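You operate a simulated robot arm through the tools that you are given. There is no shell and no other tool. Be economical: measure what you need, move in short steps, check, and stop when the job is done.

The job below is to be done with a simulated robot arm. You get a single attempt, and the scene is never put back.

## Task
Swap the pieces on the drying plate and dry the wet tee.
Fine: the plate is on; the dry reducer goes onto the bench top, the wet piece from the drain rack onto the plate; dry your hands on the yellow cloth before you touch the switch; switch off once the wet has gone. Drop and damage nothing, leave nothing switched on. Set down upright: what you pick out.
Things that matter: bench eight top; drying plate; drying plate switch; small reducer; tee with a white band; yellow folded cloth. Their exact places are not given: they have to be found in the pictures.

It is judged by the outcome, as a careful person would: the job done as asked, and still so three seconds after it is handed in. It fails if anything else is knocked over, pushed out of place, dropped, spilled or broken. Flat cloth is picked up by pressing the open fingertips on it (5 to 10 N) and closing them slowly along it; thin cloth reads only 2 to 8 mm in the jaws.

## Robot
A 6-joint arm with a two-finger gripper on a trunk, on a base that drives. Base frame: it is fixed to the floor where the robot stands at the start and does not move with it; the origin is under the middle of the robot, x ahead of it, y to its left, z up. Units: cm, degrees, N and s.
With the tool pointing down near the work surface it reaches from about 10 to 68 cm from the robot's upright axis, wherever it stands. Its first joint turns from -166.0 to 166.0 degrees. Places, roughly: bench eight top [70, 70, 80]; drying plate [50, 120, 90]; drying plate switch [50, 130, 90]. Payload 2.45 kg.
The tool frame sits at the grasp point between the pads (the TCP): z along the fingers, y along the line on which they close. The tips reach 2.6 cm beyond it. Largest opening 9.6 cm; the body of the gripper starts 6.9 cm behind the TCP.
Orientation is that of the tool frame in the base frame, as [roll, pitch, yaw] about the fixed x, y, z axes, in that order (R = Rz(yaw) Ry(pitch) Rx(roll)). With the fingers straight down and closing along the base's y, the tool's x points along the base's -x, its y along +y and its z along -z.

## Interface
- The arm moves only by the tool drive_tool. Its argument "increments" is a list of rows, each an object of numbers (a shift or turn left out is 0, a gripper value left out holds the last): "x", "y", "z": the shift along the tool's x, y, z in cm; "wx", "wy", "wz": the turn, a rotation vector about the tool's x, y, z in degrees; "hand": the closure, from 0 (fully open) to 1 (shut). In form: [{"x": .., "y": .., "z": .., "wx": .., "wy": .., "wz": .., "hand": ..}, ...]. A call has 1 to 8 rows; each row is the pose to reach, as a shift and turn from the pose commanded when the call began, along the tool's axes at that moment. A row lasts 0.2 s, in which the tool goes at most 5 cm and 8.6 degrees; a call with a longer step from one row to the next is refused whole, and so is a gripper value outside its range. Where a pose cannot be reached the arm comes as near as it can. A force on the tool above 40 N (or 10 N above the force at the start of the call, whichever is more), or a blocked arm, ends the call early, and 0.2 s more pass. The fingers move at their own pace and stop on an object; they squeeze with about 31 N. The grip force told is the motor's: it shows also when the fingers shut on nothing. Time passes only in rows, and 0.2 s behind the last, so rows that repeat a pose let the fingers close. The reply holds the time, the measured pose of the TCP, the force on the tool along the base axes, the opening and the grip force, in the units named above and with some noise, with the torque about the TCP (base axes, N m) and any sound that the robot's microphone picked up.
- Cameras (640 x 400 px; columns grow to the right, rows downward): "scene" is now at [2.6, 19.12, 114.07]; the picture's right is [0.38, -0.92, 0.00], its down [-0.34, -0.14, -0.93] and it looks along [0.86, 0.36, -0.37] (base axes); focal length 268 px, centre (320, 200). "wrist" rides on the gripper at [8.2, 0.3, -9.8] in the tool frame; the picture's right is [-0.04, 1.00, 0.00], its down [-0.73, -0.03, -0.68] and it looks along [-0.68, -0.03, 0.73] (tool axes); focal length 256 px, centre (320, 200).
- capture(camera): a new picture of that camera. No time passes.
- lift_body(by): slides the trunk up (or, below 0, down) by that many cm; the arm and the scene camera ride with it, the base frame stays. It gives what a move gives, with no picture.
- base_move(legs): drives the robot by 1 to 6 legs, each [ahead, turn to the left] in cm and degrees, along the robot's own axes; the way and the turn of a leg run together, so that a leg with both is an arc; at most 150 cm and 180 degrees a leg. The arm and the cameras ride along, it lands a little off, and it stops where it bumps. It gives what a move gives.
- pan_tilt(pan, tilt): turns the head with the scene camera to pan (to the left, within 155 degrees either way) and tilt (down, from -29 to 69), counted from straight ahead of the robot. It gives what a move gives.
- locate(camera, pixels): there is no depth. For up to 12 entries [column, row, z] of the newest picture of that camera ("zoom" is the newest enlarged one), the place [x, y] in the base frame at which the ray of that pixel passes the height z, good to about 0.2 cm. No time passes.
- close_up(camera, box): a new picture of the part [left, top, right, bottom] of that camera's present view, enlarged. No time passes.
- job_done(): hands the job in; it is judged then, once.

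Work in short steps. Measure before you move; look again where a grasp or a placing could have gone wrong, and mend it. You have 80 turns and 68 pictures in all, those below and enlarged ones among them. Open the gripper and draw the arm clear of the work before you hand the job in, unless the task says otherwise; then end with one line.

The tools are called after ">>>" as name(argument=value, ...) on one line, values as JSON. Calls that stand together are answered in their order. drive_tool: Moves the arm, as the interface text tells. Its arguments: {"type":"object","properties":{"increments":{"type":"array"}},"required":["increments"]} The other tools are called the same way: lift_body (by) slides the trunk up or down; base_move (legs) drives the base; pan_tilt (pan, tilt) turns the head that bears the scene camera; capture (camera) takes a picture; locate (camera, pixels) gives the place at which the rays of pixels pass given heights; close_up (camera, box) takes an enlarged picture of a part of a camera's view; job_done () hands the job in.

At the start:

```text
clock: 0.0
position: [29.66, 35.95, 99.97]
orientation: [179.9, 0.1, 179.9]
ft_force: [-0.2, -0.9, -0.8]
torque: [0.02, 0.0, 0.03]
gripper_width: 9.59
grasp_force: 0.0
trunk travel left (down, up): [-15.0, 0.0]
robot x, y, heading: [-0.0, -0.04, -0.2]
head pan, tilt: [22.6, 21.8]
```

scene: 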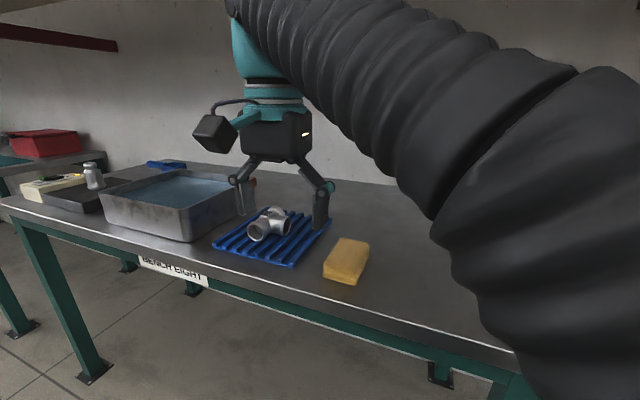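
wrist: 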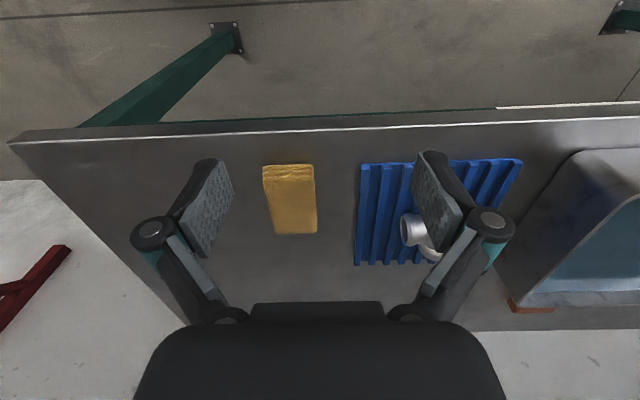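

The scene shows the drain rack with a pipe piece at (270,225), a yellow cloth at (345,262), a basin at (170,205) and the plate with items at the left (70,185). I enlarge the plate end and the rack area.

>>> close_up(camera="scene", box=[0, 120, 200, 245])

>>> close_up(camera="scene", box=[200, 180, 392, 300])

```text
3.20 times, centred on (100, 182) of scene
```

zoom: 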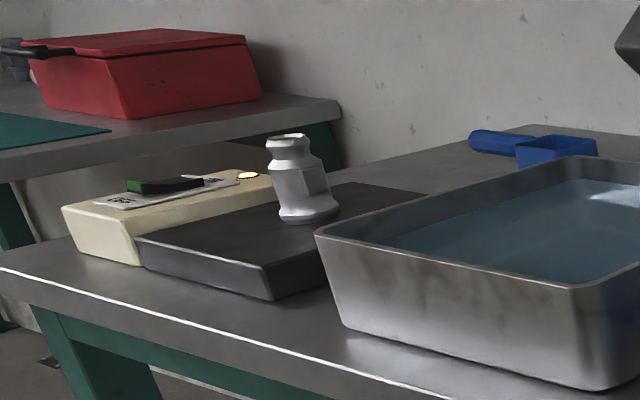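

```text
3.33 times, centred on (296, 240) of scene
```

zoom: 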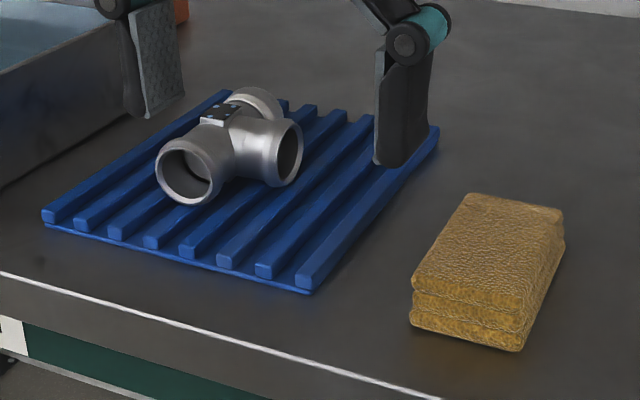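

The plate (dark slab), the reducer standing on it, a cream control box with a green rocker and a lamp, the rack with a tee, and a folded yellow cloth are seen. I measure them.

>>> capture(camera="scene")

>>> locate(camera="scene", pixels=[[0, 203, 80], [200, 282, 80], [44, 201, 80], [84, 213, 80], [97, 188, 84], [325, 281, 80], [362, 285, 80], [213, 247, 80], [293, 267, 80], [330, 220, 80], [130, 225, 80], [190, 242, 80]])

>>> locate(camera="wrist", pixels=[[320, 124, 80], [265, 166, 85], [316, 233, 85], [360, 163, 81], [522, 159, 81], [354, 264, 81], [410, 230, 83]])

```text
63 pictures are left
```

scene: 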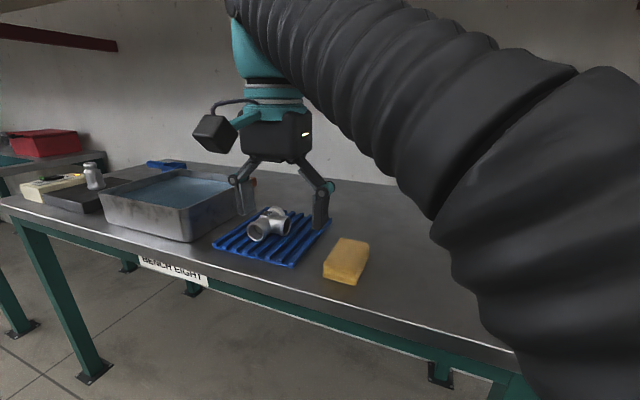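

```text
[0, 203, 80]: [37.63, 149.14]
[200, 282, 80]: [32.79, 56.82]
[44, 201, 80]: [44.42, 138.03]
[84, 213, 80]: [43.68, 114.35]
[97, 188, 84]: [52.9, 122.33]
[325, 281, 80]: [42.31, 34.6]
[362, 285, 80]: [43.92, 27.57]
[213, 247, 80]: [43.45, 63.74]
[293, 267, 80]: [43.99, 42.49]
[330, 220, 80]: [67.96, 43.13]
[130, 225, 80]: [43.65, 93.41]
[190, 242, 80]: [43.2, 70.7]
```

```text
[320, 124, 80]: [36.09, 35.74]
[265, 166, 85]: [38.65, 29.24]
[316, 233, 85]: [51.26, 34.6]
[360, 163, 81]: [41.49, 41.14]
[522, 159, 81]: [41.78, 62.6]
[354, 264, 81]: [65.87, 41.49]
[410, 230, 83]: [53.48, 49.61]
```

The tee is half hidden by a finger in the wrist view. I shift the arm 13 cm to +y to look at the tee between the fingers.

>>> drive_tool(increments=[{"y": 4.5}, {"y": 9}, {"y": 13}])

>>> capture(camera="wrist")

>>> close_up(camera="wrist", box=[220, 130, 440, 268])

```text
clock: 0.8
position: [28.77, 47.31, 96.47]
orientation: [179.7, 0.2, -180.0]
ft_force: [1.2, -0.5, 0.5]
torque: [0.04, -0.01, 0.0]
gripper_width: 9.59
grasp_force: 0.1
out of reach, approached as far as the arm can: row 1, 2, 3
trunk travel left (down, up): [-15.0, 0.0]
robot x, y, heading: [0.24, 0.04, -0.2]
head pan, tilt: [22.6, 21.8]
```

```text
62 pictures are left
```

wrist: 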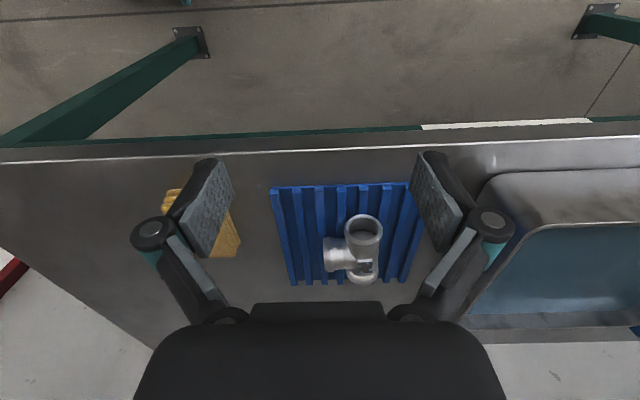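

```text
2.90 times, centred on (330, 199) of wrist
```

zoom: 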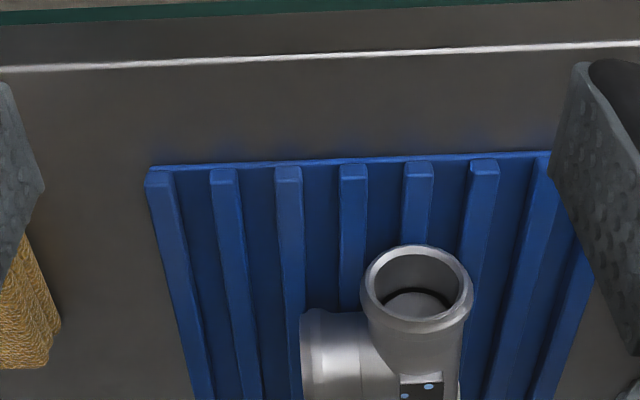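

The tee lies on the rack with its run along x and its branch to -y, with a dark patch with drops. I bring the arm back in and look to the left before driving.

>>> drive_tool(increments=[{"y": -4, "z": -2}, {"y": -8, "z": -4}, {"y": -12, "x": 1, "z": -6}, {"y": -14, "x": 2, "z": -7}])

>>> pan_tilt(pan=85, tilt=30)

>>> capture(camera="scene")

```text
clock: 1.8
position: [26.52, 33.1, 100.83]
orientation: [179.9, 0.2, -180.0]
ft_force: [0.1, 0.2, -0.6]
torque: [0.0, 0.03, 0.0]
gripper_width: 9.61
grasp_force: 0.1
out of reach, approached as far as the arm can: row 1, 2, 3, 4
trunk travel left (down, up): [-15.0, 0.0]
robot x, y, heading: [-0.07, -0.63, -0.2]
head pan, tilt: [22.6, 21.8]
```

```text
clock: 3.1
position: [26.71, 33.09, 100.9]
orientation: [179.7, 0.2, -179.9]
ft_force: [0.5, 0.1, 0.2]
torque: [0.01, -0.01, 0.04]
gripper_width: 9.62
grasp_force: 0.0
trunk travel left (down, up): [-15.0, 0.0]
robot x, y, heading: [0.12, 0.03, -0.0]
head pan, tilt: [85.0, 30.0]
```

```text
60 pictures are left
```

scene: 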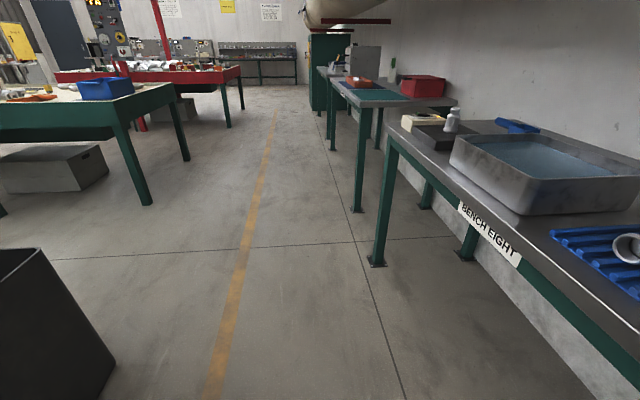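

The corridor to the left is clear but for a bin at (60,320). I check how near it stands, and measure the plate things from here.

>>> locate(camera="scene", pixels=[[115, 362, 0], [40, 250, 40], [40, 250, 60], [378, 262, 0], [464, 252, 0], [400, 125, 82]])

```text
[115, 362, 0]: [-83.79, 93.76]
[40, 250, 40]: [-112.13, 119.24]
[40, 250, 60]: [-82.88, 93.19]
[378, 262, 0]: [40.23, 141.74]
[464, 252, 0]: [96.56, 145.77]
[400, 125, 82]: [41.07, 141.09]
```

The bin is at x < -80, so the lane is free. I turn left, drive 95 cm along the bench and turn back.

>>> base_move(legs=[[0, 90], [95, 0], [0, -90]])

>>> pan_tilt(pan=20, tilt=32)

>>> capture(camera="scene")

>>> capture(camera="wrist")

```text
clock: 15.7
position: [30.92, 125.79, 100.97]
orientation: [179.7, 0.2, 177.3]
ft_force: [0.2, -0.3, -0.1]
torque: [0.0, -0.01, 0.02]
gripper_width: 9.61
grasp_force: 0.1
trunk travel left (down, up): [-15.0, 0.0]
robot x, y, heading: [2.44, 93.84, -2.7]
head pan, tilt: [85.0, 30.0]
```

```text
clock: 17.0
position: [30.91, 125.64, 100.94]
orientation: [179.7, 0.2, 177.3]
ft_force: [-0.2, -0.4, 0.2]
torque: [0.02, 0.0, 0.0]
gripper_width: 9.58
grasp_force: 0.0
trunk travel left (down, up): [-15.0, 0.0]
robot x, y, heading: [2.93, 94.09, -2.5]
head pan, tilt: [20.0, 32.0]
```

```text
59 pictures are left
```

scene: 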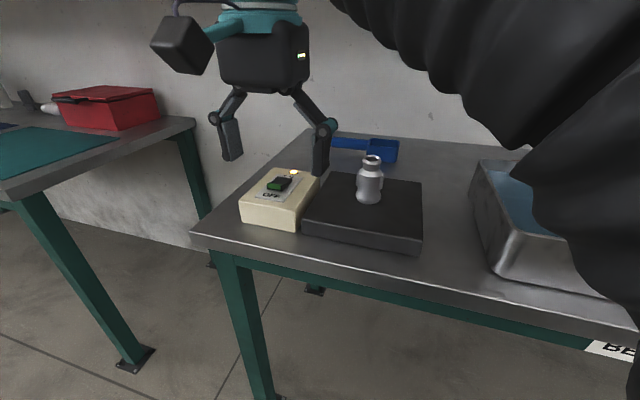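

```text
58 pictures are left
```

wrist: 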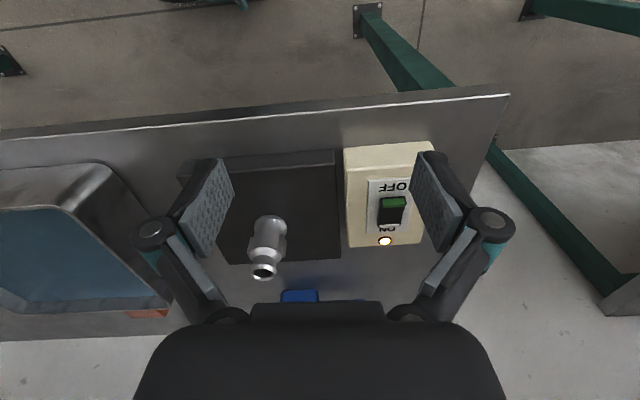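

The reducer stands on the plate (scene 368,200; wrist 265,245), the rocker has OFF on the near side and the lamp is lit. I triangulate.

>>> close_up(camera="wrist", box=[170, 130, 450, 305])

>>> close_up(camera="scene", box=[220, 130, 444, 270])

>>> locate(camera="scene", pixels=[[368, 201, 80], [368, 201, 90], [372, 160, 90], [372, 160, 100], [420, 255, 80], [304, 233, 80], [190, 233, 80], [190, 233, 85], [240, 222, 80], [294, 173, 90], [279, 183, 90], [420, 253, 85]])

>>> locate(camera="wrist", pixels=[[266, 246, 80], [266, 246, 90], [263, 270, 90], [263, 270, 100], [343, 149, 80], [337, 150, 80], [510, 95, 80], [510, 95, 85], [435, 141, 85], [385, 240, 90], [392, 208, 90]])

```text
2.29 times, centred on (310, 218) of wrist
```

zoom: 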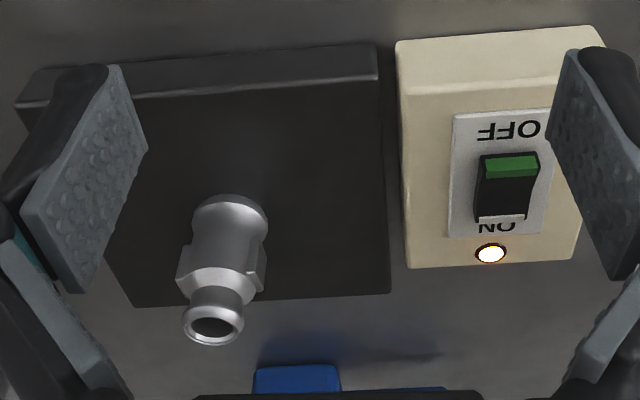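

```text
2.86 times, centred on (332, 200) of scene
```

zoom: 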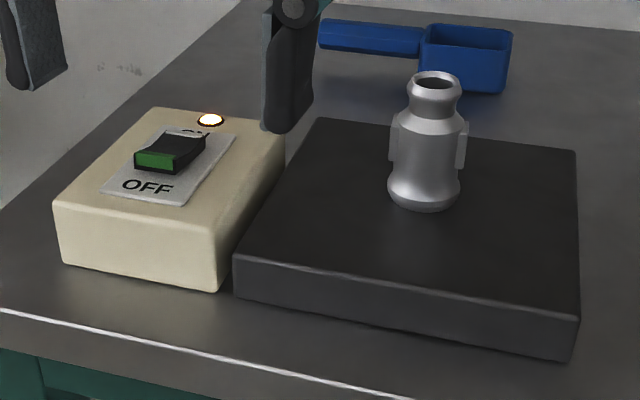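

```text
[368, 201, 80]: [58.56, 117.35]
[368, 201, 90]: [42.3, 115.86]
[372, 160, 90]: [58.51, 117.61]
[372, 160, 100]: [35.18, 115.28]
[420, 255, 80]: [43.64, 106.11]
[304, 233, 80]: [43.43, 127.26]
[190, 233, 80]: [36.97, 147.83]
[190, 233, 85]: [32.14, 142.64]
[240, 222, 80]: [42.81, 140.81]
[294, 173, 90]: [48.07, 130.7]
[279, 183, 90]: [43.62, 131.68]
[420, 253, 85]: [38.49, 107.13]
```

```text
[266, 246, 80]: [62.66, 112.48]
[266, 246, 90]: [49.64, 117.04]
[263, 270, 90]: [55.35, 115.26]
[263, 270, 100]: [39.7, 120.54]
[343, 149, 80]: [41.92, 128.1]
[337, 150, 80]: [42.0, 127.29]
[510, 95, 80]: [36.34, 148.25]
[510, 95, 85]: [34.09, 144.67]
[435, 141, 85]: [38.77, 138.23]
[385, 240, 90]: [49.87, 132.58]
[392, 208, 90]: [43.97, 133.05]
```

The bench top is at z≈80, plate top ≈84, reducer ≈ [50.5, 117], top ≈94. I move part of the way over it at this height and look again.

>>> drive_tool(increments=[{"x": -4, "y": -2}, {"x": -8, "y": -5}, {"x": -12, "y": -7.7}])

>>> capture(camera="wrist")

>>> close_up(camera="scene", box=[280, 110, 440, 210])

```text
clock: 17.8
position: [42.6, 117.52, 100.63]
orientation: [179.4, 0.4, 177.4]
ft_force: [-0.1, 0.3, 1.0]
torque: [0.0, -0.02, -0.02]
gripper_width: 9.59
grasp_force: 0.0
out of reach, approached as far as the arm can: row 3
trunk travel left (down, up): [-15.0, 0.0]
robot x, y, heading: [3.11, 94.01, -2.6]
head pan, tilt: [20.0, 32.0]
```

```text
55 pictures are left
```

wrist: 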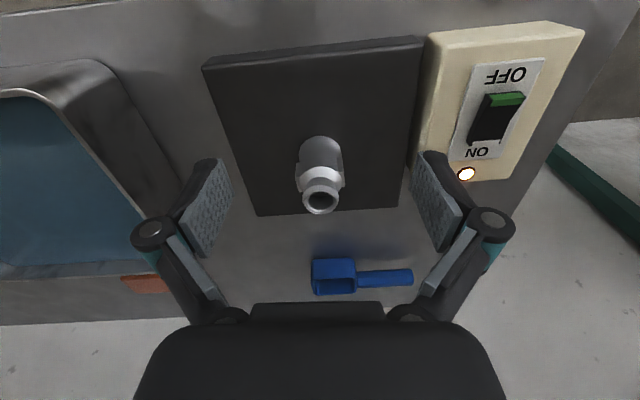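

```text
4.00 times, centred on (360, 160) of scene
```

zoom: 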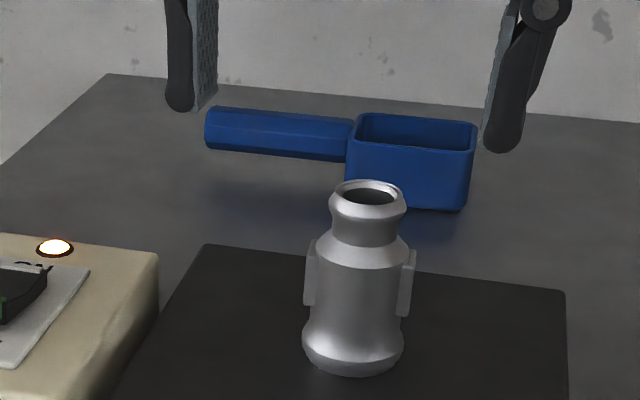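

The reducer is centred between the fingers: top centre (320,203), near base edge (320,140), with flat ears on its ±y sides. I locate it at several heights in both views.

>>> locate(camera="wrist", pixels=[[320, 202, 90], [320, 202, 92], [320, 202, 94], [320, 202, 96], [320, 137, 84], [320, 137, 86], [203, 68, 84], [419, 42, 84]])

>>> locate(camera="zoom", pixels=[[370, 195, 90], [370, 195, 92], [370, 195, 94], [370, 195, 96], [352, 376, 84], [352, 376, 85], [352, 376, 83]])

```text
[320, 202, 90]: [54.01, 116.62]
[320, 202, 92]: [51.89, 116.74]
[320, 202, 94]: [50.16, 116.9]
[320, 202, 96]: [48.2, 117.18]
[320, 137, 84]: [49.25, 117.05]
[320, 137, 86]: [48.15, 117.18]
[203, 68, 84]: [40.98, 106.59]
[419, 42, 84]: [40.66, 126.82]
```

```text
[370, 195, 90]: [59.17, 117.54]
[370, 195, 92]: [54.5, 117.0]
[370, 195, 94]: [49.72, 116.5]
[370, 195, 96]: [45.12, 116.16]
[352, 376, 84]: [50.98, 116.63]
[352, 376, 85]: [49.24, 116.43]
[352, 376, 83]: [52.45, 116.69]
```

Both views agree: top centre [50.2, 116.8, 93.9]. I descend short of it to z 90, then slide in with open fingers, straddling the ears.

>>> drive_tool(increments=[{"z": 4}, {"z": 8}, {"z": 10.6}, {"z": 10.6, "x": -3, "y": -0.36}, {"z": 10.6, "x": -6, "y": -0.36}, {"z": 10.6, "x": -7.6, "y": -0.36}])

>>> capture(camera="wrist")

```text
clock: 19.2
position: [50.1, 116.72, 89.97]
orientation: [179.7, 0.3, 177.3]
ft_force: [-0.4, 0.0, 0.3]
torque: [0.04, -0.04, 0.01]
gripper_width: 9.61
grasp_force: 0.0
trunk travel left (down, up): [-15.0, 0.0]
robot x, y, heading: [2.68, 94.06, -2.6]
head pan, tilt: [20.0, 32.0]
```

```text
53 pictures are left
```

wrist: 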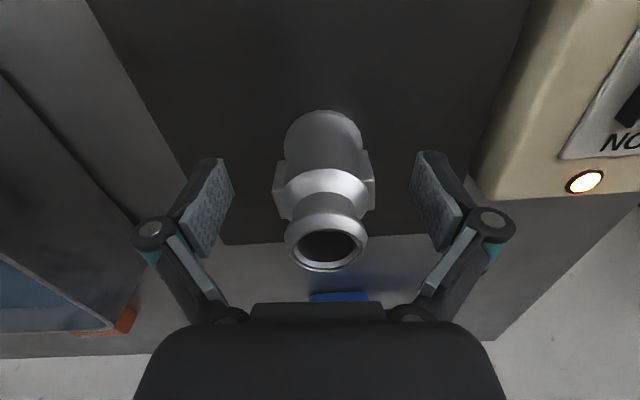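

The reducer sits between the pads. I close on it.

>>> drive_tool(increments=[{"hand": 0.3}, {"hand": 0.5}, {"hand": 0.7}, {"hand": 0.7}])

```text
clock: 20.2
position: [50.07, 116.77, 90.08]
orientation: [179.8, 0.2, 177.3]
ft_force: [1.5, 1.7, 3.5]
torque: [0.03, -0.01, 0.03]
gripper_width: 4.83
grasp_force: 30.8
trunk travel left (down, up): [-15.0, 0.0]
robot x, y, heading: [2.67, 94.24, -2.6]
head pan, tilt: [20.0, 32.0]
```

Gripped at 4.83 cm with 31 N. I lift 4 cm straight, then draw back and up.

>>> drive_tool(increments=[{"z": -1.5}, {"z": -4}, {"z": -6.5, "x": 2}, {"z": -8.5, "x": 5.5}, {"z": -10, "x": 9.5}, {"z": -11, "x": 13.5}, {"z": -12, "x": 17.5}])

>>> capture(camera="wrist")

```text
clock: 21.8
position: [32.39, 117.38, 101.26]
orientation: [179.6, 0.3, 177.3]
ft_force: [0.8, -0.4, -4.8]
torque: [0.02, 0.09, -0.04]
gripper_width: 4.81
grasp_force: 30.8
out of reach, approached as far as the arm can: row 7
trunk travel left (down, up): [-15.0, 0.0]
robot x, y, heading: [2.39, 94.18, -2.7]
head pan, tilt: [20.0, 32.0]
```

```text
52 pictures are left
```

wrist: 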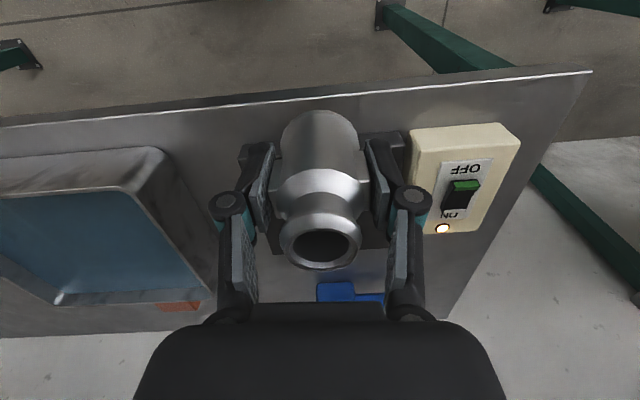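

The reducer is held upright. I turn right, drive back along the bench to y≈27 and face the bench again.

>>> base_move(legs=[[0, -87.3], [67, 0], [0, 90]])

>>> pan_tilt(pan=-15, tilt=38)

>>> capture(camera="scene")

>>> capture(camera="wrist")

```text
clock: 32.9
position: [33.48, 52.7, 101.34]
orientation: [179.7, 0.3, -179.6]
ft_force: [0.3, -0.6, -2.6]
torque: [-0.01, 0.02, -0.06]
gripper_width: 4.69
grasp_force: 30.9
trunk travel left (down, up): [-15.0, 0.0]
robot x, y, heading: [5.17, 27.31, 0.4]
head pan, tilt: [20.0, 32.0]
```

```text
clock: 33.9
position: [33.47, 52.57, 101.44]
orientation: [179.7, 0.3, -179.5]
ft_force: [-0.1, 0.1, -3.3]
torque: [0.01, 0.01, 0.01]
gripper_width: 4.74
grasp_force: 30.9
trunk travel left (down, up): [-15.0, 0.0]
robot x, y, heading: [5.09, 27.12, 0.6]
head pan, tilt: [-15.0, 38.0]
```

```text
51 pictures are left
```

scene: 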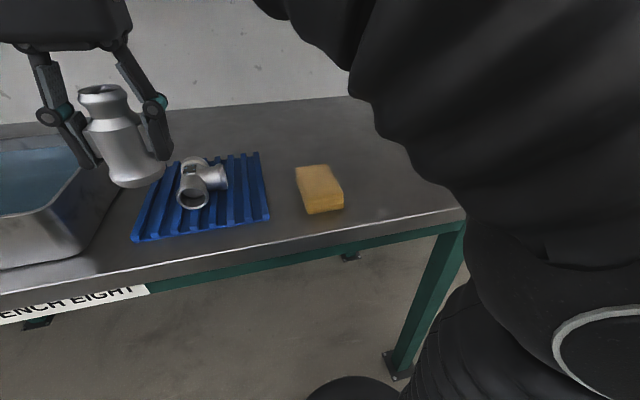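

```text
50 pictures are left
```

wrist: 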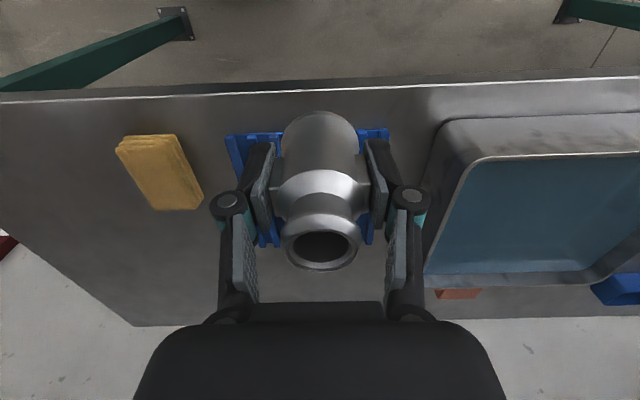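

The cloth is at scene (320,190), bench right corner at (462,212), tee at (200,183). I measure these.

>>> locate(camera="scene", pixels=[[464, 210, 80], [349, 98, 80], [308, 213, 80], [343, 209, 80], [327, 165, 84], [296, 167, 84], [268, 220, 80], [133, 241, 80], [193, 208, 83], [220, 190, 83]])

>>> locate(camera="wrist", pixels=[[116, 148, 84], [178, 135, 84], [203, 205, 84], [150, 210, 84], [0, 208, 80], [135, 325, 80]])

```text
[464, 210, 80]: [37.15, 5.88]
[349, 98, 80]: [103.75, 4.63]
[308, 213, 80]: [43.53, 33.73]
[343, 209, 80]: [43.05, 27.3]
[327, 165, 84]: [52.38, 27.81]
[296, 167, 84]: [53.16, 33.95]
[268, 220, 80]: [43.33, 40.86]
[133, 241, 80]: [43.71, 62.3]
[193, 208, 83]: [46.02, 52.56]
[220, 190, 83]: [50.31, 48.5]
```

```text
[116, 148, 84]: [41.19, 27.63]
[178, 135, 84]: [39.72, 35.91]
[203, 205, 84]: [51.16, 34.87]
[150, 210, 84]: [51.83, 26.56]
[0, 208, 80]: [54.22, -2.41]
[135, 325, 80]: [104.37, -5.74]
```

The spot [53, 17] is free bench top, 10 cm clear of the cloth (y 27–34) and inside the bench end (y≈5). I carry the reducer sideways at height first.

>>> drive_tool(increments=[{"y": -4.5}, {"y": -9}, {"y": -13.5}, {"y": -18}, {"y": -22.5}, {"y": -27}, {"y": -31.5}, {"y": -35.5}])

>>> capture(camera="wrist")

```text
clock: 35.7
position: [33.87, 17.03, 100.48]
orientation: [179.7, 0.5, -179.6]
ft_force: [0.4, 0.1, -3.8]
torque: [-0.01, -0.01, -0.04]
gripper_width: 4.73
grasp_force: 30.7
out of reach, approached as far as the arm can: row 3, 4, 5, 6, 7, 8
trunk travel left (down, up): [-15.0, 0.0]
robot x, y, heading: [5.47, 27.18, 0.3]
head pan, tilt: [-15.0, 38.0]
```

```text
49 pictures are left
```

wrist: 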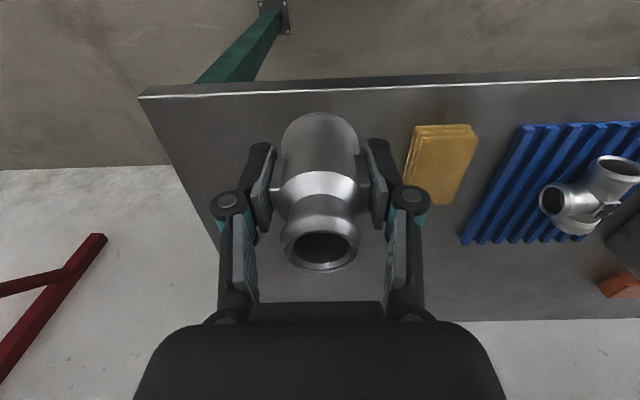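

The bench below the target is clear; cloth at (440,160) is well to the side. I move forward to x≈53 while coming down to z≈91.

>>> drive_tool(increments=[{"x": -4, "z": 1}, {"x": -8, "z": 2}, {"x": -12, "z": 4}, {"x": -16, "z": 6}, {"x": -19, "z": 8.5}, {"x": -19, "z": 9.5}])

>>> capture(camera="scene")

>>> capture(camera="wrist")

```text
clock: 37.1
position: [52.96, 17.35, 91.02]
orientation: [179.8, 0.3, -179.7]
ft_force: [0.0, -0.3, -2.5]
torque: [-0.01, -0.02, 0.03]
gripper_width: 4.68
grasp_force: 30.8
trunk travel left (down, up): [-15.0, 0.0]
robot x, y, heading: [5.56, 27.46, 0.6]
head pan, tilt: [-15.0, 38.0]
```

```text
48 pictures are left
```

scene: 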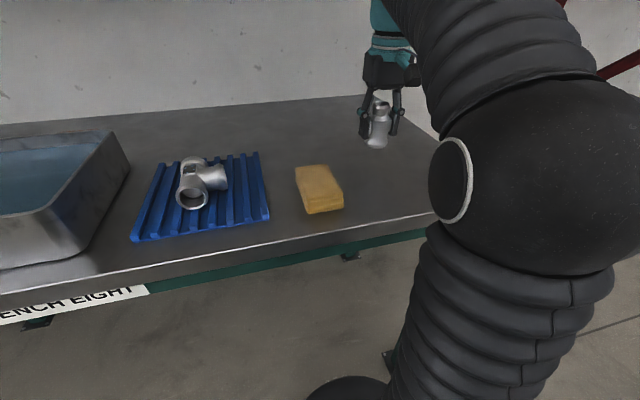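

```text
47 pictures are left
```

wrist: 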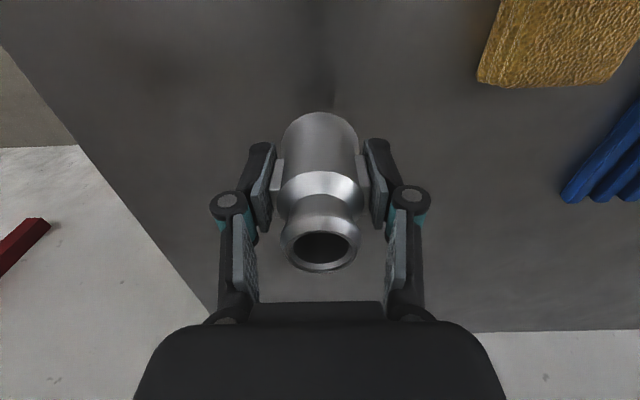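

The reducer hangs a few cm above the bench. I lower it 3.5 cm, then feel.

>>> drive_tool(increments=[{"z": 1.2}, {"z": 2.4}, {"z": 3.5}])

>>> close_up(camera="scene", box=[330, 80, 442, 170])

```text
clock: 37.9
position: [53.05, 17.23, 87.72]
orientation: [179.6, 0.3, -179.5]
ft_force: [-0.2, 0.7, -3.8]
torque: [-0.02, 0.03, 0.01]
gripper_width: 4.69
grasp_force: 30.9
trunk travel left (down, up): [-15.0, 0.0]
robot x, y, heading: [5.13, 27.02, 0.5]
head pan, tilt: [-15.0, 38.0]
```

```text
4.44 times, centred on (386, 125) of scene
```

zoom: 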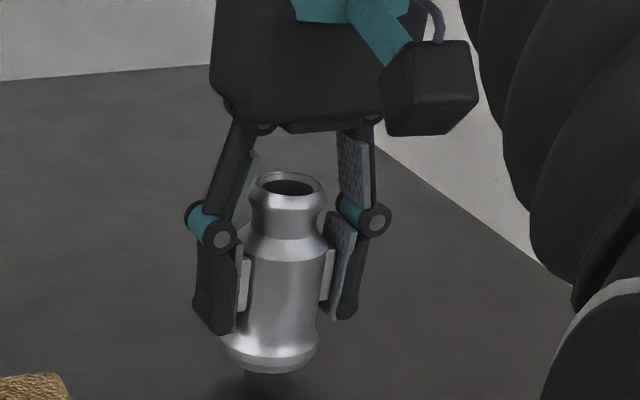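

The base is just above its shadow; I creep down about 1 cm.

>>> drive_tool(increments=[{"z": 0.3}, {"z": 0.6}, {"z": 0.9}, {"z": 1.1}])

```text
clock: 38.9
position: [53.05, 17.36, 86.6]
orientation: [179.6, 0.2, -179.5]
ft_force: [-0.3, -0.1, -2.8]
torque: [-0.03, 0.02, 0.04]
gripper_width: 4.72
grasp_force: 30.9
trunk travel left (down, up): [-15.0, 0.0]
robot x, y, heading: [5.42, 28.15, 0.4]
head pan, tilt: [-15.0, 38.0]
```

Still hanging free (-2.8 N). I creep on in small steps.

>>> drive_tool(increments=[{"z": 0.2}, {"z": 0.4}, {"z": 0.6}])

>>> close_up(camera="scene", box=[350, 100, 414, 160])

```text
clock: 39.7
position: [52.88, 17.31, 86.03]
orientation: [179.6, 0.6, -179.5]
ft_force: [4.4, -1.0, 24.4]
torque: [-0.05, -0.15, 0.03]
gripper_width: 4.74
grasp_force: 30.9
trunk travel left (down, up): [-15.0, 0.0]
robot x, y, heading: [5.33, 27.24, 0.9]
head pan, tilt: [-15.0, 38.0]
```

```text
6.67 times, centred on (382, 130) of scene
```

zoom: 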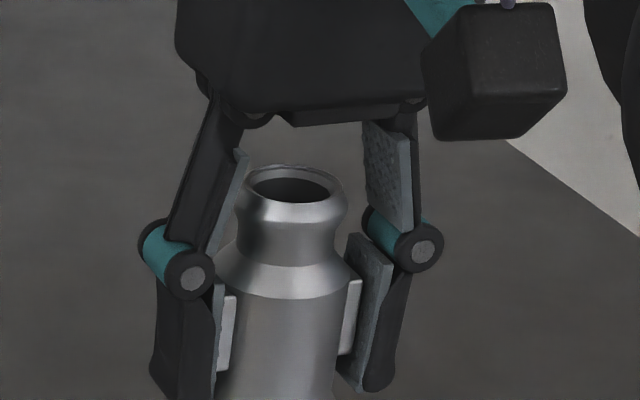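

Contact at z≈86.1 (24 N), so plate top ≈ 84. I ease off 0.15 cm and open.

>>> drive_tool(increments=[{"z": -0.12}, {"z": -0.12, "hand": 0.45}, {"z": -0.12, "hand": 0.3}, {"z": -0.12, "hand": 0.0}, {"z": -0.12, "hand": 0.0}])

>>> capture(camera="wrist")

```text
clock: 40.9
position: [52.97, 17.27, 86.25]
orientation: [179.5, 0.3, -179.5]
ft_force: [-0.1, 0.3, 1.2]
torque: [-0.04, 0.03, -0.01]
gripper_width: 9.59
grasp_force: 0.1
trunk travel left (down, up): [-15.0, 0.0]
robot x, y, heading: [5.28, 27.2, 0.5]
head pan, tilt: [-15.0, 38.0]
```

```text
44 pictures are left
```

wrist: 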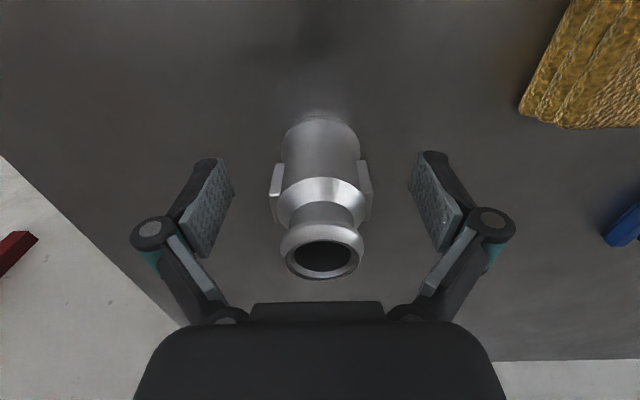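

The reducer stands upright and free. I rise, draw back and swing over toward the tee.

>>> drive_tool(increments=[{"z": -4}, {"z": -8}, {"z": -9.5, "x": 4}, {"z": -11, "x": 8}, {"z": -12, "x": 12}, {"z": -12.5, "x": 15, "y": 2}, {"z": -13, "x": 15, "y": 7}, {"z": -13, "x": 15, "y": 12}])

>>> drive_tool(increments=[{"y": 4.5}, {"y": 9}, {"y": 13.5}, {"y": 18}, {"y": 21}])

>>> capture(camera="scene")

>>> close_up(camera="wrist", box=[200, 90, 440, 290])

```text
refused: row 7 steps farther than a row can; nothing moved
```

```text
clock: 42.1
position: [52.71, 38.42, 86.51]
orientation: [179.7, 0.3, -179.6]
ft_force: [-0.3, -1.0, 0.3]
torque: [0.03, 0.01, -0.04]
gripper_width: 9.6
grasp_force: 0.0
trunk travel left (down, up): [-15.0, 0.0]
robot x, y, heading: [5.49, 27.48, 0.4]
head pan, tilt: [-15.0, 38.0]
```

```text
43 pictures are left
```

scene: 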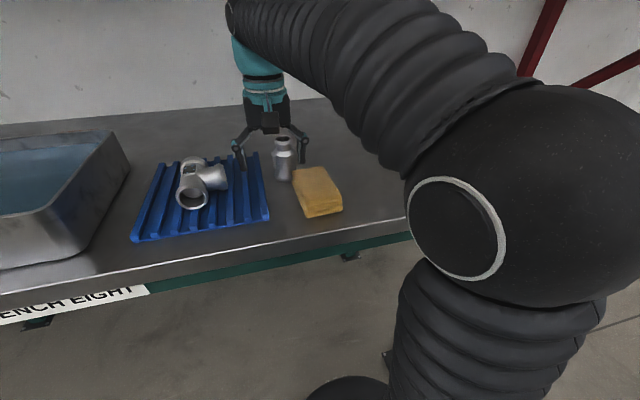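

```text
2.00 times, centred on (320, 190) of wrist
```

zoom: 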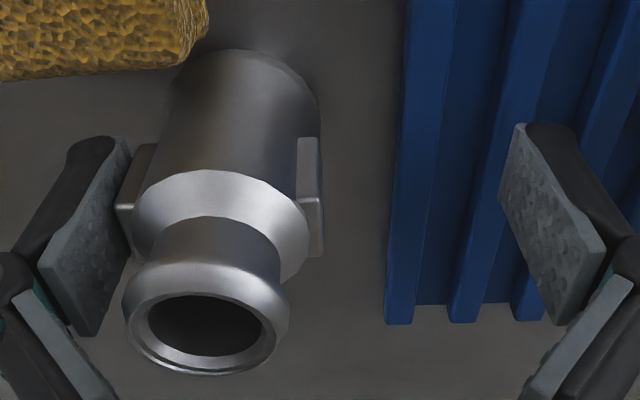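

My second call ran although the first was refused, and it slid the reducer along the bench to y≈35; it is still upright but by the cloth. I look closely at the cloth and reducer before mending it.

>>> close_up(camera="scene", box=[220, 110, 364, 230])

>>> locate(camera="scene", pixels=[[306, 217, 80], [343, 211, 80], [326, 167, 84], [293, 170, 84], [268, 220, 80], [283, 182, 80]])

```text
3.33 times, centred on (292, 170) of scene
```

zoom: 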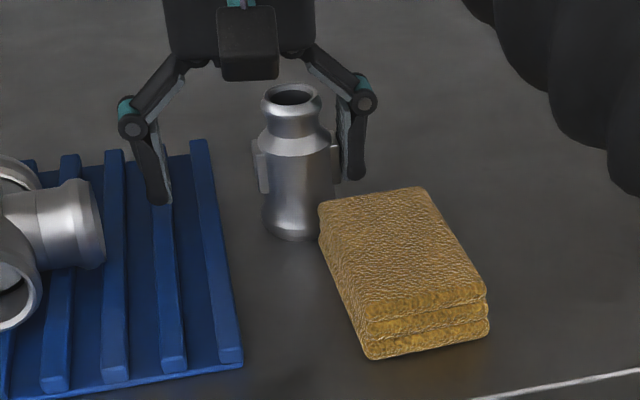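

```text
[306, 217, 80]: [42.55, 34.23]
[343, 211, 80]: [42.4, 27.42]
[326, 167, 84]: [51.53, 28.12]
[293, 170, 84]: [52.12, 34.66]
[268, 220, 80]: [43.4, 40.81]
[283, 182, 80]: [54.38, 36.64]
```

The reducer stands at about [53.5, 35.5], and the cloth moved about 1 cm toward me. I raise 1.6 cm (above the cloth), recentre on the reducer and look.

>>> drive_tool(increments=[{"z": -1.6}, {"z": -1.6, "y": -1.5, "x": -0.5}, {"z": -1.6, "y": -2.9, "x": -0.6}])

>>> capture(camera="wrist")

```text
clock: 42.9
position: [53.3, 35.45, 87.83]
orientation: [179.6, 0.3, -179.5]
ft_force: [-0.4, -0.7, -0.1]
torque: [-0.01, 0.0, -0.01]
gripper_width: 9.61
grasp_force: 0.1
trunk travel left (down, up): [-15.0, 0.0]
robot x, y, heading: [5.38, 27.29, 0.6]
head pan, tilt: [-15.0, 38.0]
```

```text
40 pictures are left
```

wrist: 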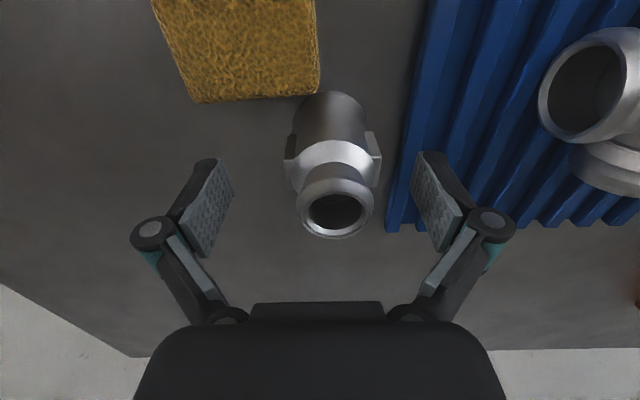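

The reducer centre is about 0.6 cm to +y and 0.5 cm nearer. I correct and close.

>>> drive_tool(increments=[{"x": 0.5, "y": 0.6}, {"x": 0.5, "y": 0.6, "hand": 0.3}, {"x": 0.5, "y": 0.6, "hand": 0.45}, {"x": 0.5, "y": 0.6, "hand": 0.7}, {"x": 0.5, "y": 0.6, "hand": 0.7}])

>>> capture(camera="wrist")

```text
clock: 44.1
position: [52.84, 36.0, 87.92]
orientation: [179.8, 0.3, -179.5]
ft_force: [-1.1, 0.7, -0.5]
torque: [0.03, -0.01, 0.0]
gripper_width: 4.74
grasp_force: 31.3
trunk travel left (down, up): [-15.0, 0.0]
robot x, y, heading: [5.21, 27.45, 0.3]
head pan, tilt: [-15.0, 38.0]
```

```text
39 pictures are left
```

wrist: 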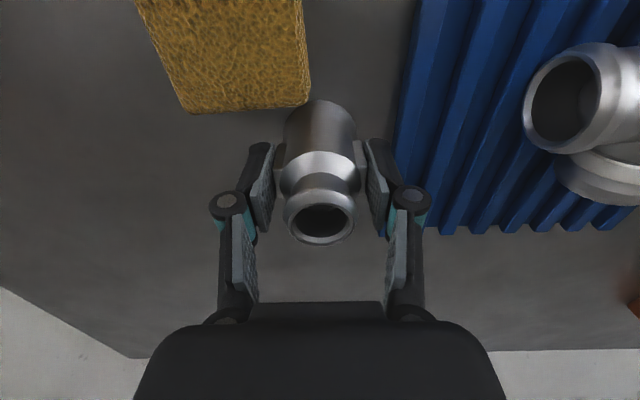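

Gripped squarely at 4.74 cm. I lift 7 cm straight up, go over to y≈17 and down to just above the bench.

>>> drive_tool(increments=[{"z": -2}, {"z": -4.5}, {"z": -7}, {"z": -7, "y": -4.5}, {"z": -7, "y": -9}, {"z": -7, "y": -13.5}, {"z": -7, "y": -18}, {"z": -7, "y": -19}])

```text
clock: 45.9
position: [53.09, 16.96, 94.79]
orientation: [179.6, 0.2, -179.5]
ft_force: [-0.1, 0.3, -2.6]
torque: [-0.02, 0.03, 0.01]
gripper_width: 4.76
grasp_force: 30.5
trunk travel left (down, up): [-15.0, 0.0]
robot x, y, heading: [5.29, 27.15, 0.8]
head pan, tilt: [-15.0, 38.0]
```

Held, over [53, 17]. I lower to about 0.3 cm above contact (expected at z≈87.9).

>>> drive_tool(increments=[{"z": 2}, {"z": 4}, {"z": 6}, {"z": 6.5}, {"z": 6.6}])

>>> drive_tool(increments=[{"z": 0.15}, {"z": 0.3}])

```text
clock: 47.1
position: [53.01, 16.95, 88.05]
orientation: [179.6, 0.3, -179.5]
ft_force: [-0.4, -0.1, -2.9]
torque: [-0.02, 0.01, -0.03]
gripper_width: 4.78
grasp_force: 30.9
trunk travel left (down, up): [-15.0, 0.0]
robot x, y, heading: [5.34, 27.51, 0.4]
head pan, tilt: [-15.0, 38.0]
```

```text
clock: 47.7
position: [53.06, 17.08, 87.87]
orientation: [179.6, 0.4, -179.5]
ft_force: [0.9, -1.0, 0.5]
torque: [-0.03, -0.06, 0.0]
gripper_width: 4.76
grasp_force: 30.6
trunk travel left (down, up): [-15.0, 0.0]
robot x, y, heading: [5.17, 27.41, 0.5]
head pan, tilt: [-15.0, 38.0]
```

Contact is just made (+0.5 N, weight off). I open the fingers.

>>> drive_tool(increments=[{"z": 0.05}, {"z": 0.05, "hand": 0.45}, {"z": 0.05, "hand": 0.3}, {"hand": 0.0}, {"hand": 0.0}])

>>> capture(camera="wrist")

```text
clock: 48.9
position: [52.97, 16.9, 87.83]
orientation: [179.7, 0.3, -179.5]
ft_force: [-0.7, 0.0, -0.2]
torque: [0.01, -0.04, 0.02]
gripper_width: 9.58
grasp_force: 0.1
trunk travel left (down, up): [-15.0, 0.0]
robot x, y, heading: [5.45, 27.27, 0.4]
head pan, tilt: [-15.0, 38.0]
```

```text
38 pictures are left
```

wrist: 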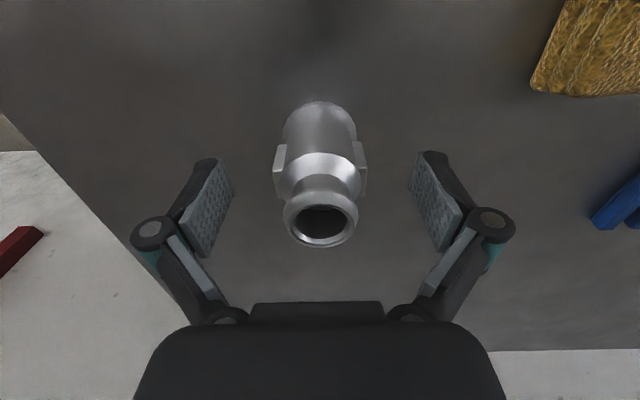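

The reducer is back at [53, 17], upright and free. Now I rise and draw back only.

>>> drive_tool(increments=[{"z": -4}, {"z": -8}, {"z": -9, "x": 4}, {"z": -10, "x": 8}, {"z": -11, "x": 12}, {"z": -12, "x": 15}])

```text
clock: 50.3
position: [38.12, 16.76, 99.71]
orientation: [179.7, 0.3, -179.5]
ft_force: [0.9, -1.0, 0.0]
torque: [0.01, 0.08, 0.03]
gripper_width: 9.59
grasp_force: 0.0
trunk travel left (down, up): [-15.0, 0.0]
robot x, y, heading: [5.01, 27.31, 0.5]
head pan, tilt: [-15.0, 38.0]
```

Clear of the reducer at z 99.7. I go over to y≈49 to look at the tee.

>>> drive_tool(increments=[{"y": 4.5}, {"y": 9}, {"y": 13.5}, {"y": 18}, {"y": 22.5}, {"y": 27}, {"y": 31.5}, {"y": 33.5}])

>>> capture(camera="wrist")

>>> close_up(camera="wrist", box=[220, 60, 428, 190])

>>> close_up(camera="scene", box=[120, 120, 410, 250])

```text
clock: 52.1
position: [37.66, 50.29, 99.87]
orientation: [179.6, 0.3, -179.4]
ft_force: [-0.4, 0.3, -0.9]
torque: [0.04, -0.05, 0.02]
gripper_width: 9.61
grasp_force: 0.1
trunk travel left (down, up): [-15.0, 0.0]
robot x, y, heading: [5.4, 27.45, 0.5]
head pan, tilt: [-15.0, 38.0]
```

```text
37 pictures are left
```

wrist: 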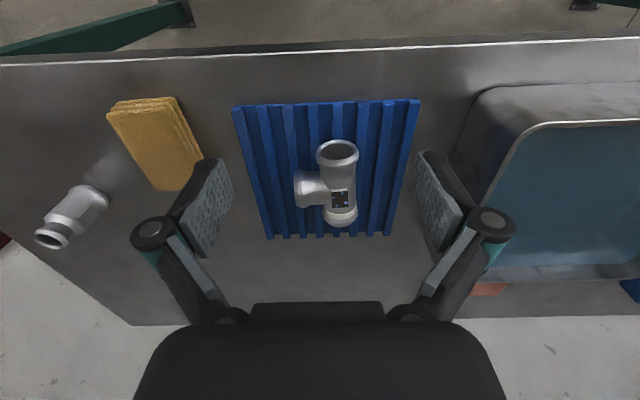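

```text
3.08 times, centred on (324, 125) of wrist
```

zoom: 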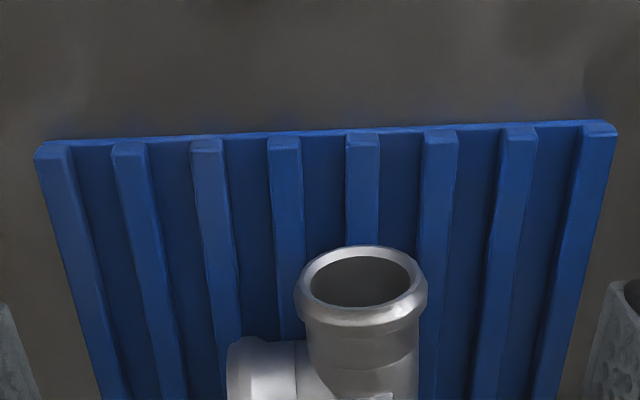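

```text
2.21 times, centred on (265, 185) of scene
```

zoom: 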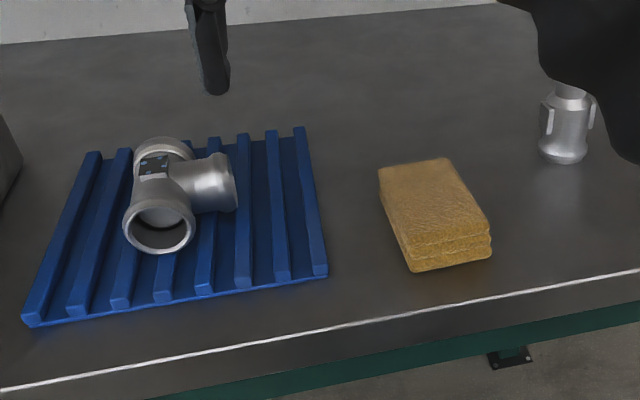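

The tee lies with its run along x and its branch to -y. I look at it larger and measure it for a grip along y through the branch line (branch mouth to run's back).

>>> close_up(camera="wrist", box=[260, 130, 404, 240])

>>> locate(camera="zoom", pixels=[[320, 200, 85], [170, 260, 84], [430, 255, 84], [260, 90, 84], [430, 90, 84], [355, 400, 84]])

>>> locate(camera="scene", pixels=[[195, 160, 87], [187, 195, 84], [193, 209, 82], [225, 178, 84], [190, 170, 87]])

```text
3.64 times, centred on (332, 185) of wrist
```

zoom: 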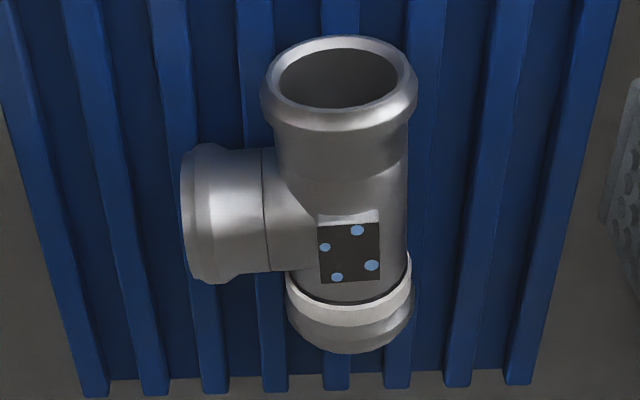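

```text
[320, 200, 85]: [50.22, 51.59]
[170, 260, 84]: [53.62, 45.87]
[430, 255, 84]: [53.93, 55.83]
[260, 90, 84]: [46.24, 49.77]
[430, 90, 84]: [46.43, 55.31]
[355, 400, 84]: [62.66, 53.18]
```

```text
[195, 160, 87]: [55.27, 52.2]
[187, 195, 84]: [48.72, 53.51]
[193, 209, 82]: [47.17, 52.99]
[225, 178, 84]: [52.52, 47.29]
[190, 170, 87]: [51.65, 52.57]
```

The white band is at the far end of the run and the dark patch with blue drops on top shows it is wet. I triangulate the patch for height.

>>> locate(camera="zoom", pixels=[[349, 252, 85], [349, 252, 86], [349, 252, 87], [349, 252, 88], [183, 213, 84], [183, 213, 85], [409, 213, 84], [409, 213, 85], [110, 395, 81], [110, 395, 82], [252, 388, 82]])

>>> locate(camera="scene", pixels=[[189.5, 170.5, 85], [189.5, 170.5, 86], [189.5, 170.5, 87], [189.5, 170.5, 88], [227, 177, 84], [227, 177, 85], [268, 220, 81], [268, 220, 82]])

```text
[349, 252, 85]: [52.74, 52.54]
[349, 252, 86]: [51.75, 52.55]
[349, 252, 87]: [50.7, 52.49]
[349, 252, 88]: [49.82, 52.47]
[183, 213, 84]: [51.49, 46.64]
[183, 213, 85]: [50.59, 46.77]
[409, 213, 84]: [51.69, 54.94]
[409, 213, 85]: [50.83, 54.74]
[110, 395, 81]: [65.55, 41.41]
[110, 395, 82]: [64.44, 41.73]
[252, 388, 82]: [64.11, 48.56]
```

```text
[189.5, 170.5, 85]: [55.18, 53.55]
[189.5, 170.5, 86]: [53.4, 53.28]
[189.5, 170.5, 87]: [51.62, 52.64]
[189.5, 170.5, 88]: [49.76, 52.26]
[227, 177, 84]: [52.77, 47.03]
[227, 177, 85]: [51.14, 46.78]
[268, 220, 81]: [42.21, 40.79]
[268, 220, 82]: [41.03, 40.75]
```

Patch top is at z≈88, the tee's axis z≈85.5, branch line x≈50.2, spanning y 46.8–54.8. I move over it at z≈93 and look.

>>> drive_tool(increments=[{"x": -4, "z": 2, "y": 0.3}, {"x": -8, "z": 4, "y": 0.3}, {"x": -11, "z": 6, "y": 0.3}, {"x": -12.5, "z": 7, "y": 0.3}])

>>> capture(camera="wrist")

```text
clock: 53.1
position: [50.32, 50.58, 92.92]
orientation: [179.6, 0.3, -179.4]
ft_force: [0.4, -0.7, -0.3]
torque: [0.0, -0.02, -0.02]
gripper_width: 9.6
grasp_force: 0.1
trunk travel left (down, up): [-15.0, 0.0]
robot x, y, heading: [5.68, 27.72, 0.7]
head pan, tilt: [-15.0, 38.0]
```

```text
33 pictures are left
```

wrist: 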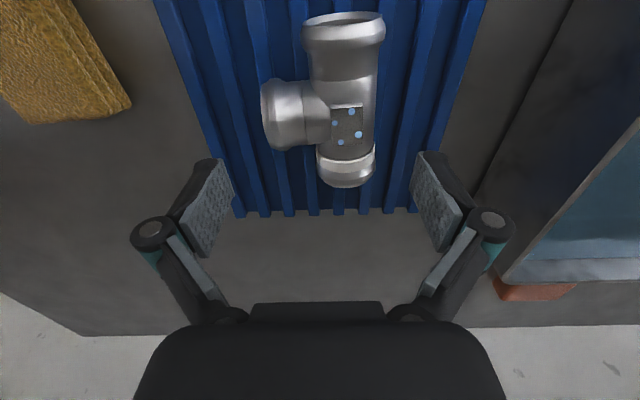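

The tee is centred between the fingers (cols 262–376, branch axis row ≈115). I descend 6.9 cm to z≈86, watching force.

>>> drive_tool(increments=[{"z": 2, "x": 0.2}, {"z": 4, "x": 0.2}, {"z": 5.5, "x": 0.2}, {"z": 6.9, "x": 0.2}])

>>> capture(camera="wrist")

```text
clock: 54.1
position: [50.15, 50.8, 86.22]
orientation: [179.6, 0.3, -179.5]
ft_force: [-0.4, 0.1, 0.5]
torque: [-0.01, 0.01, -0.01]
gripper_width: 9.58
grasp_force: 0.1
trunk travel left (down, up): [-15.0, 0.0]
robot x, y, heading: [4.85, 27.35, 0.6]
head pan, tilt: [-15.0, 38.0]
```

```text
32 pictures are left
```

wrist: 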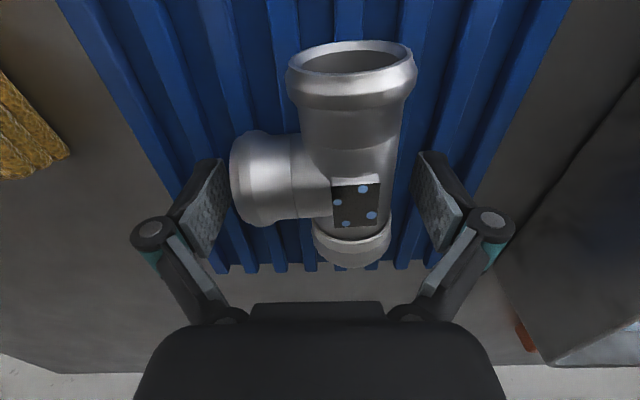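

Straddled without contact; the tee sits about 0.3 cm to -y. I shift and close gently.

>>> drive_tool(increments=[{"y": -0.3}, {"y": -0.3, "hand": 0.1}, {"y": -0.3, "hand": 0.25}, {"y": -0.3, "hand": 0.4}, {"y": -0.3, "hand": 0.4}])

>>> capture(camera="wrist")

```text
clock: 55.3
position: [50.09, 50.59, 86.09]
orientation: [179.6, 0.4, -179.6]
ft_force: [0.9, 1.7, 6.4]
torque: [-0.29, 0.08, 0.09]
gripper_width: 7.34
grasp_force: 31.3
trunk travel left (down, up): [-15.0, 0.0]
robot x, y, heading: [5.26, 27.35, 0.4]
head pan, tilt: [-15.0, 38.0]
```

```text
31 pictures are left
```

wrist: 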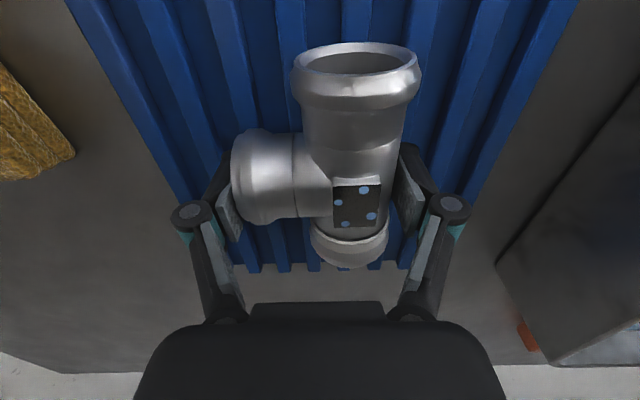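

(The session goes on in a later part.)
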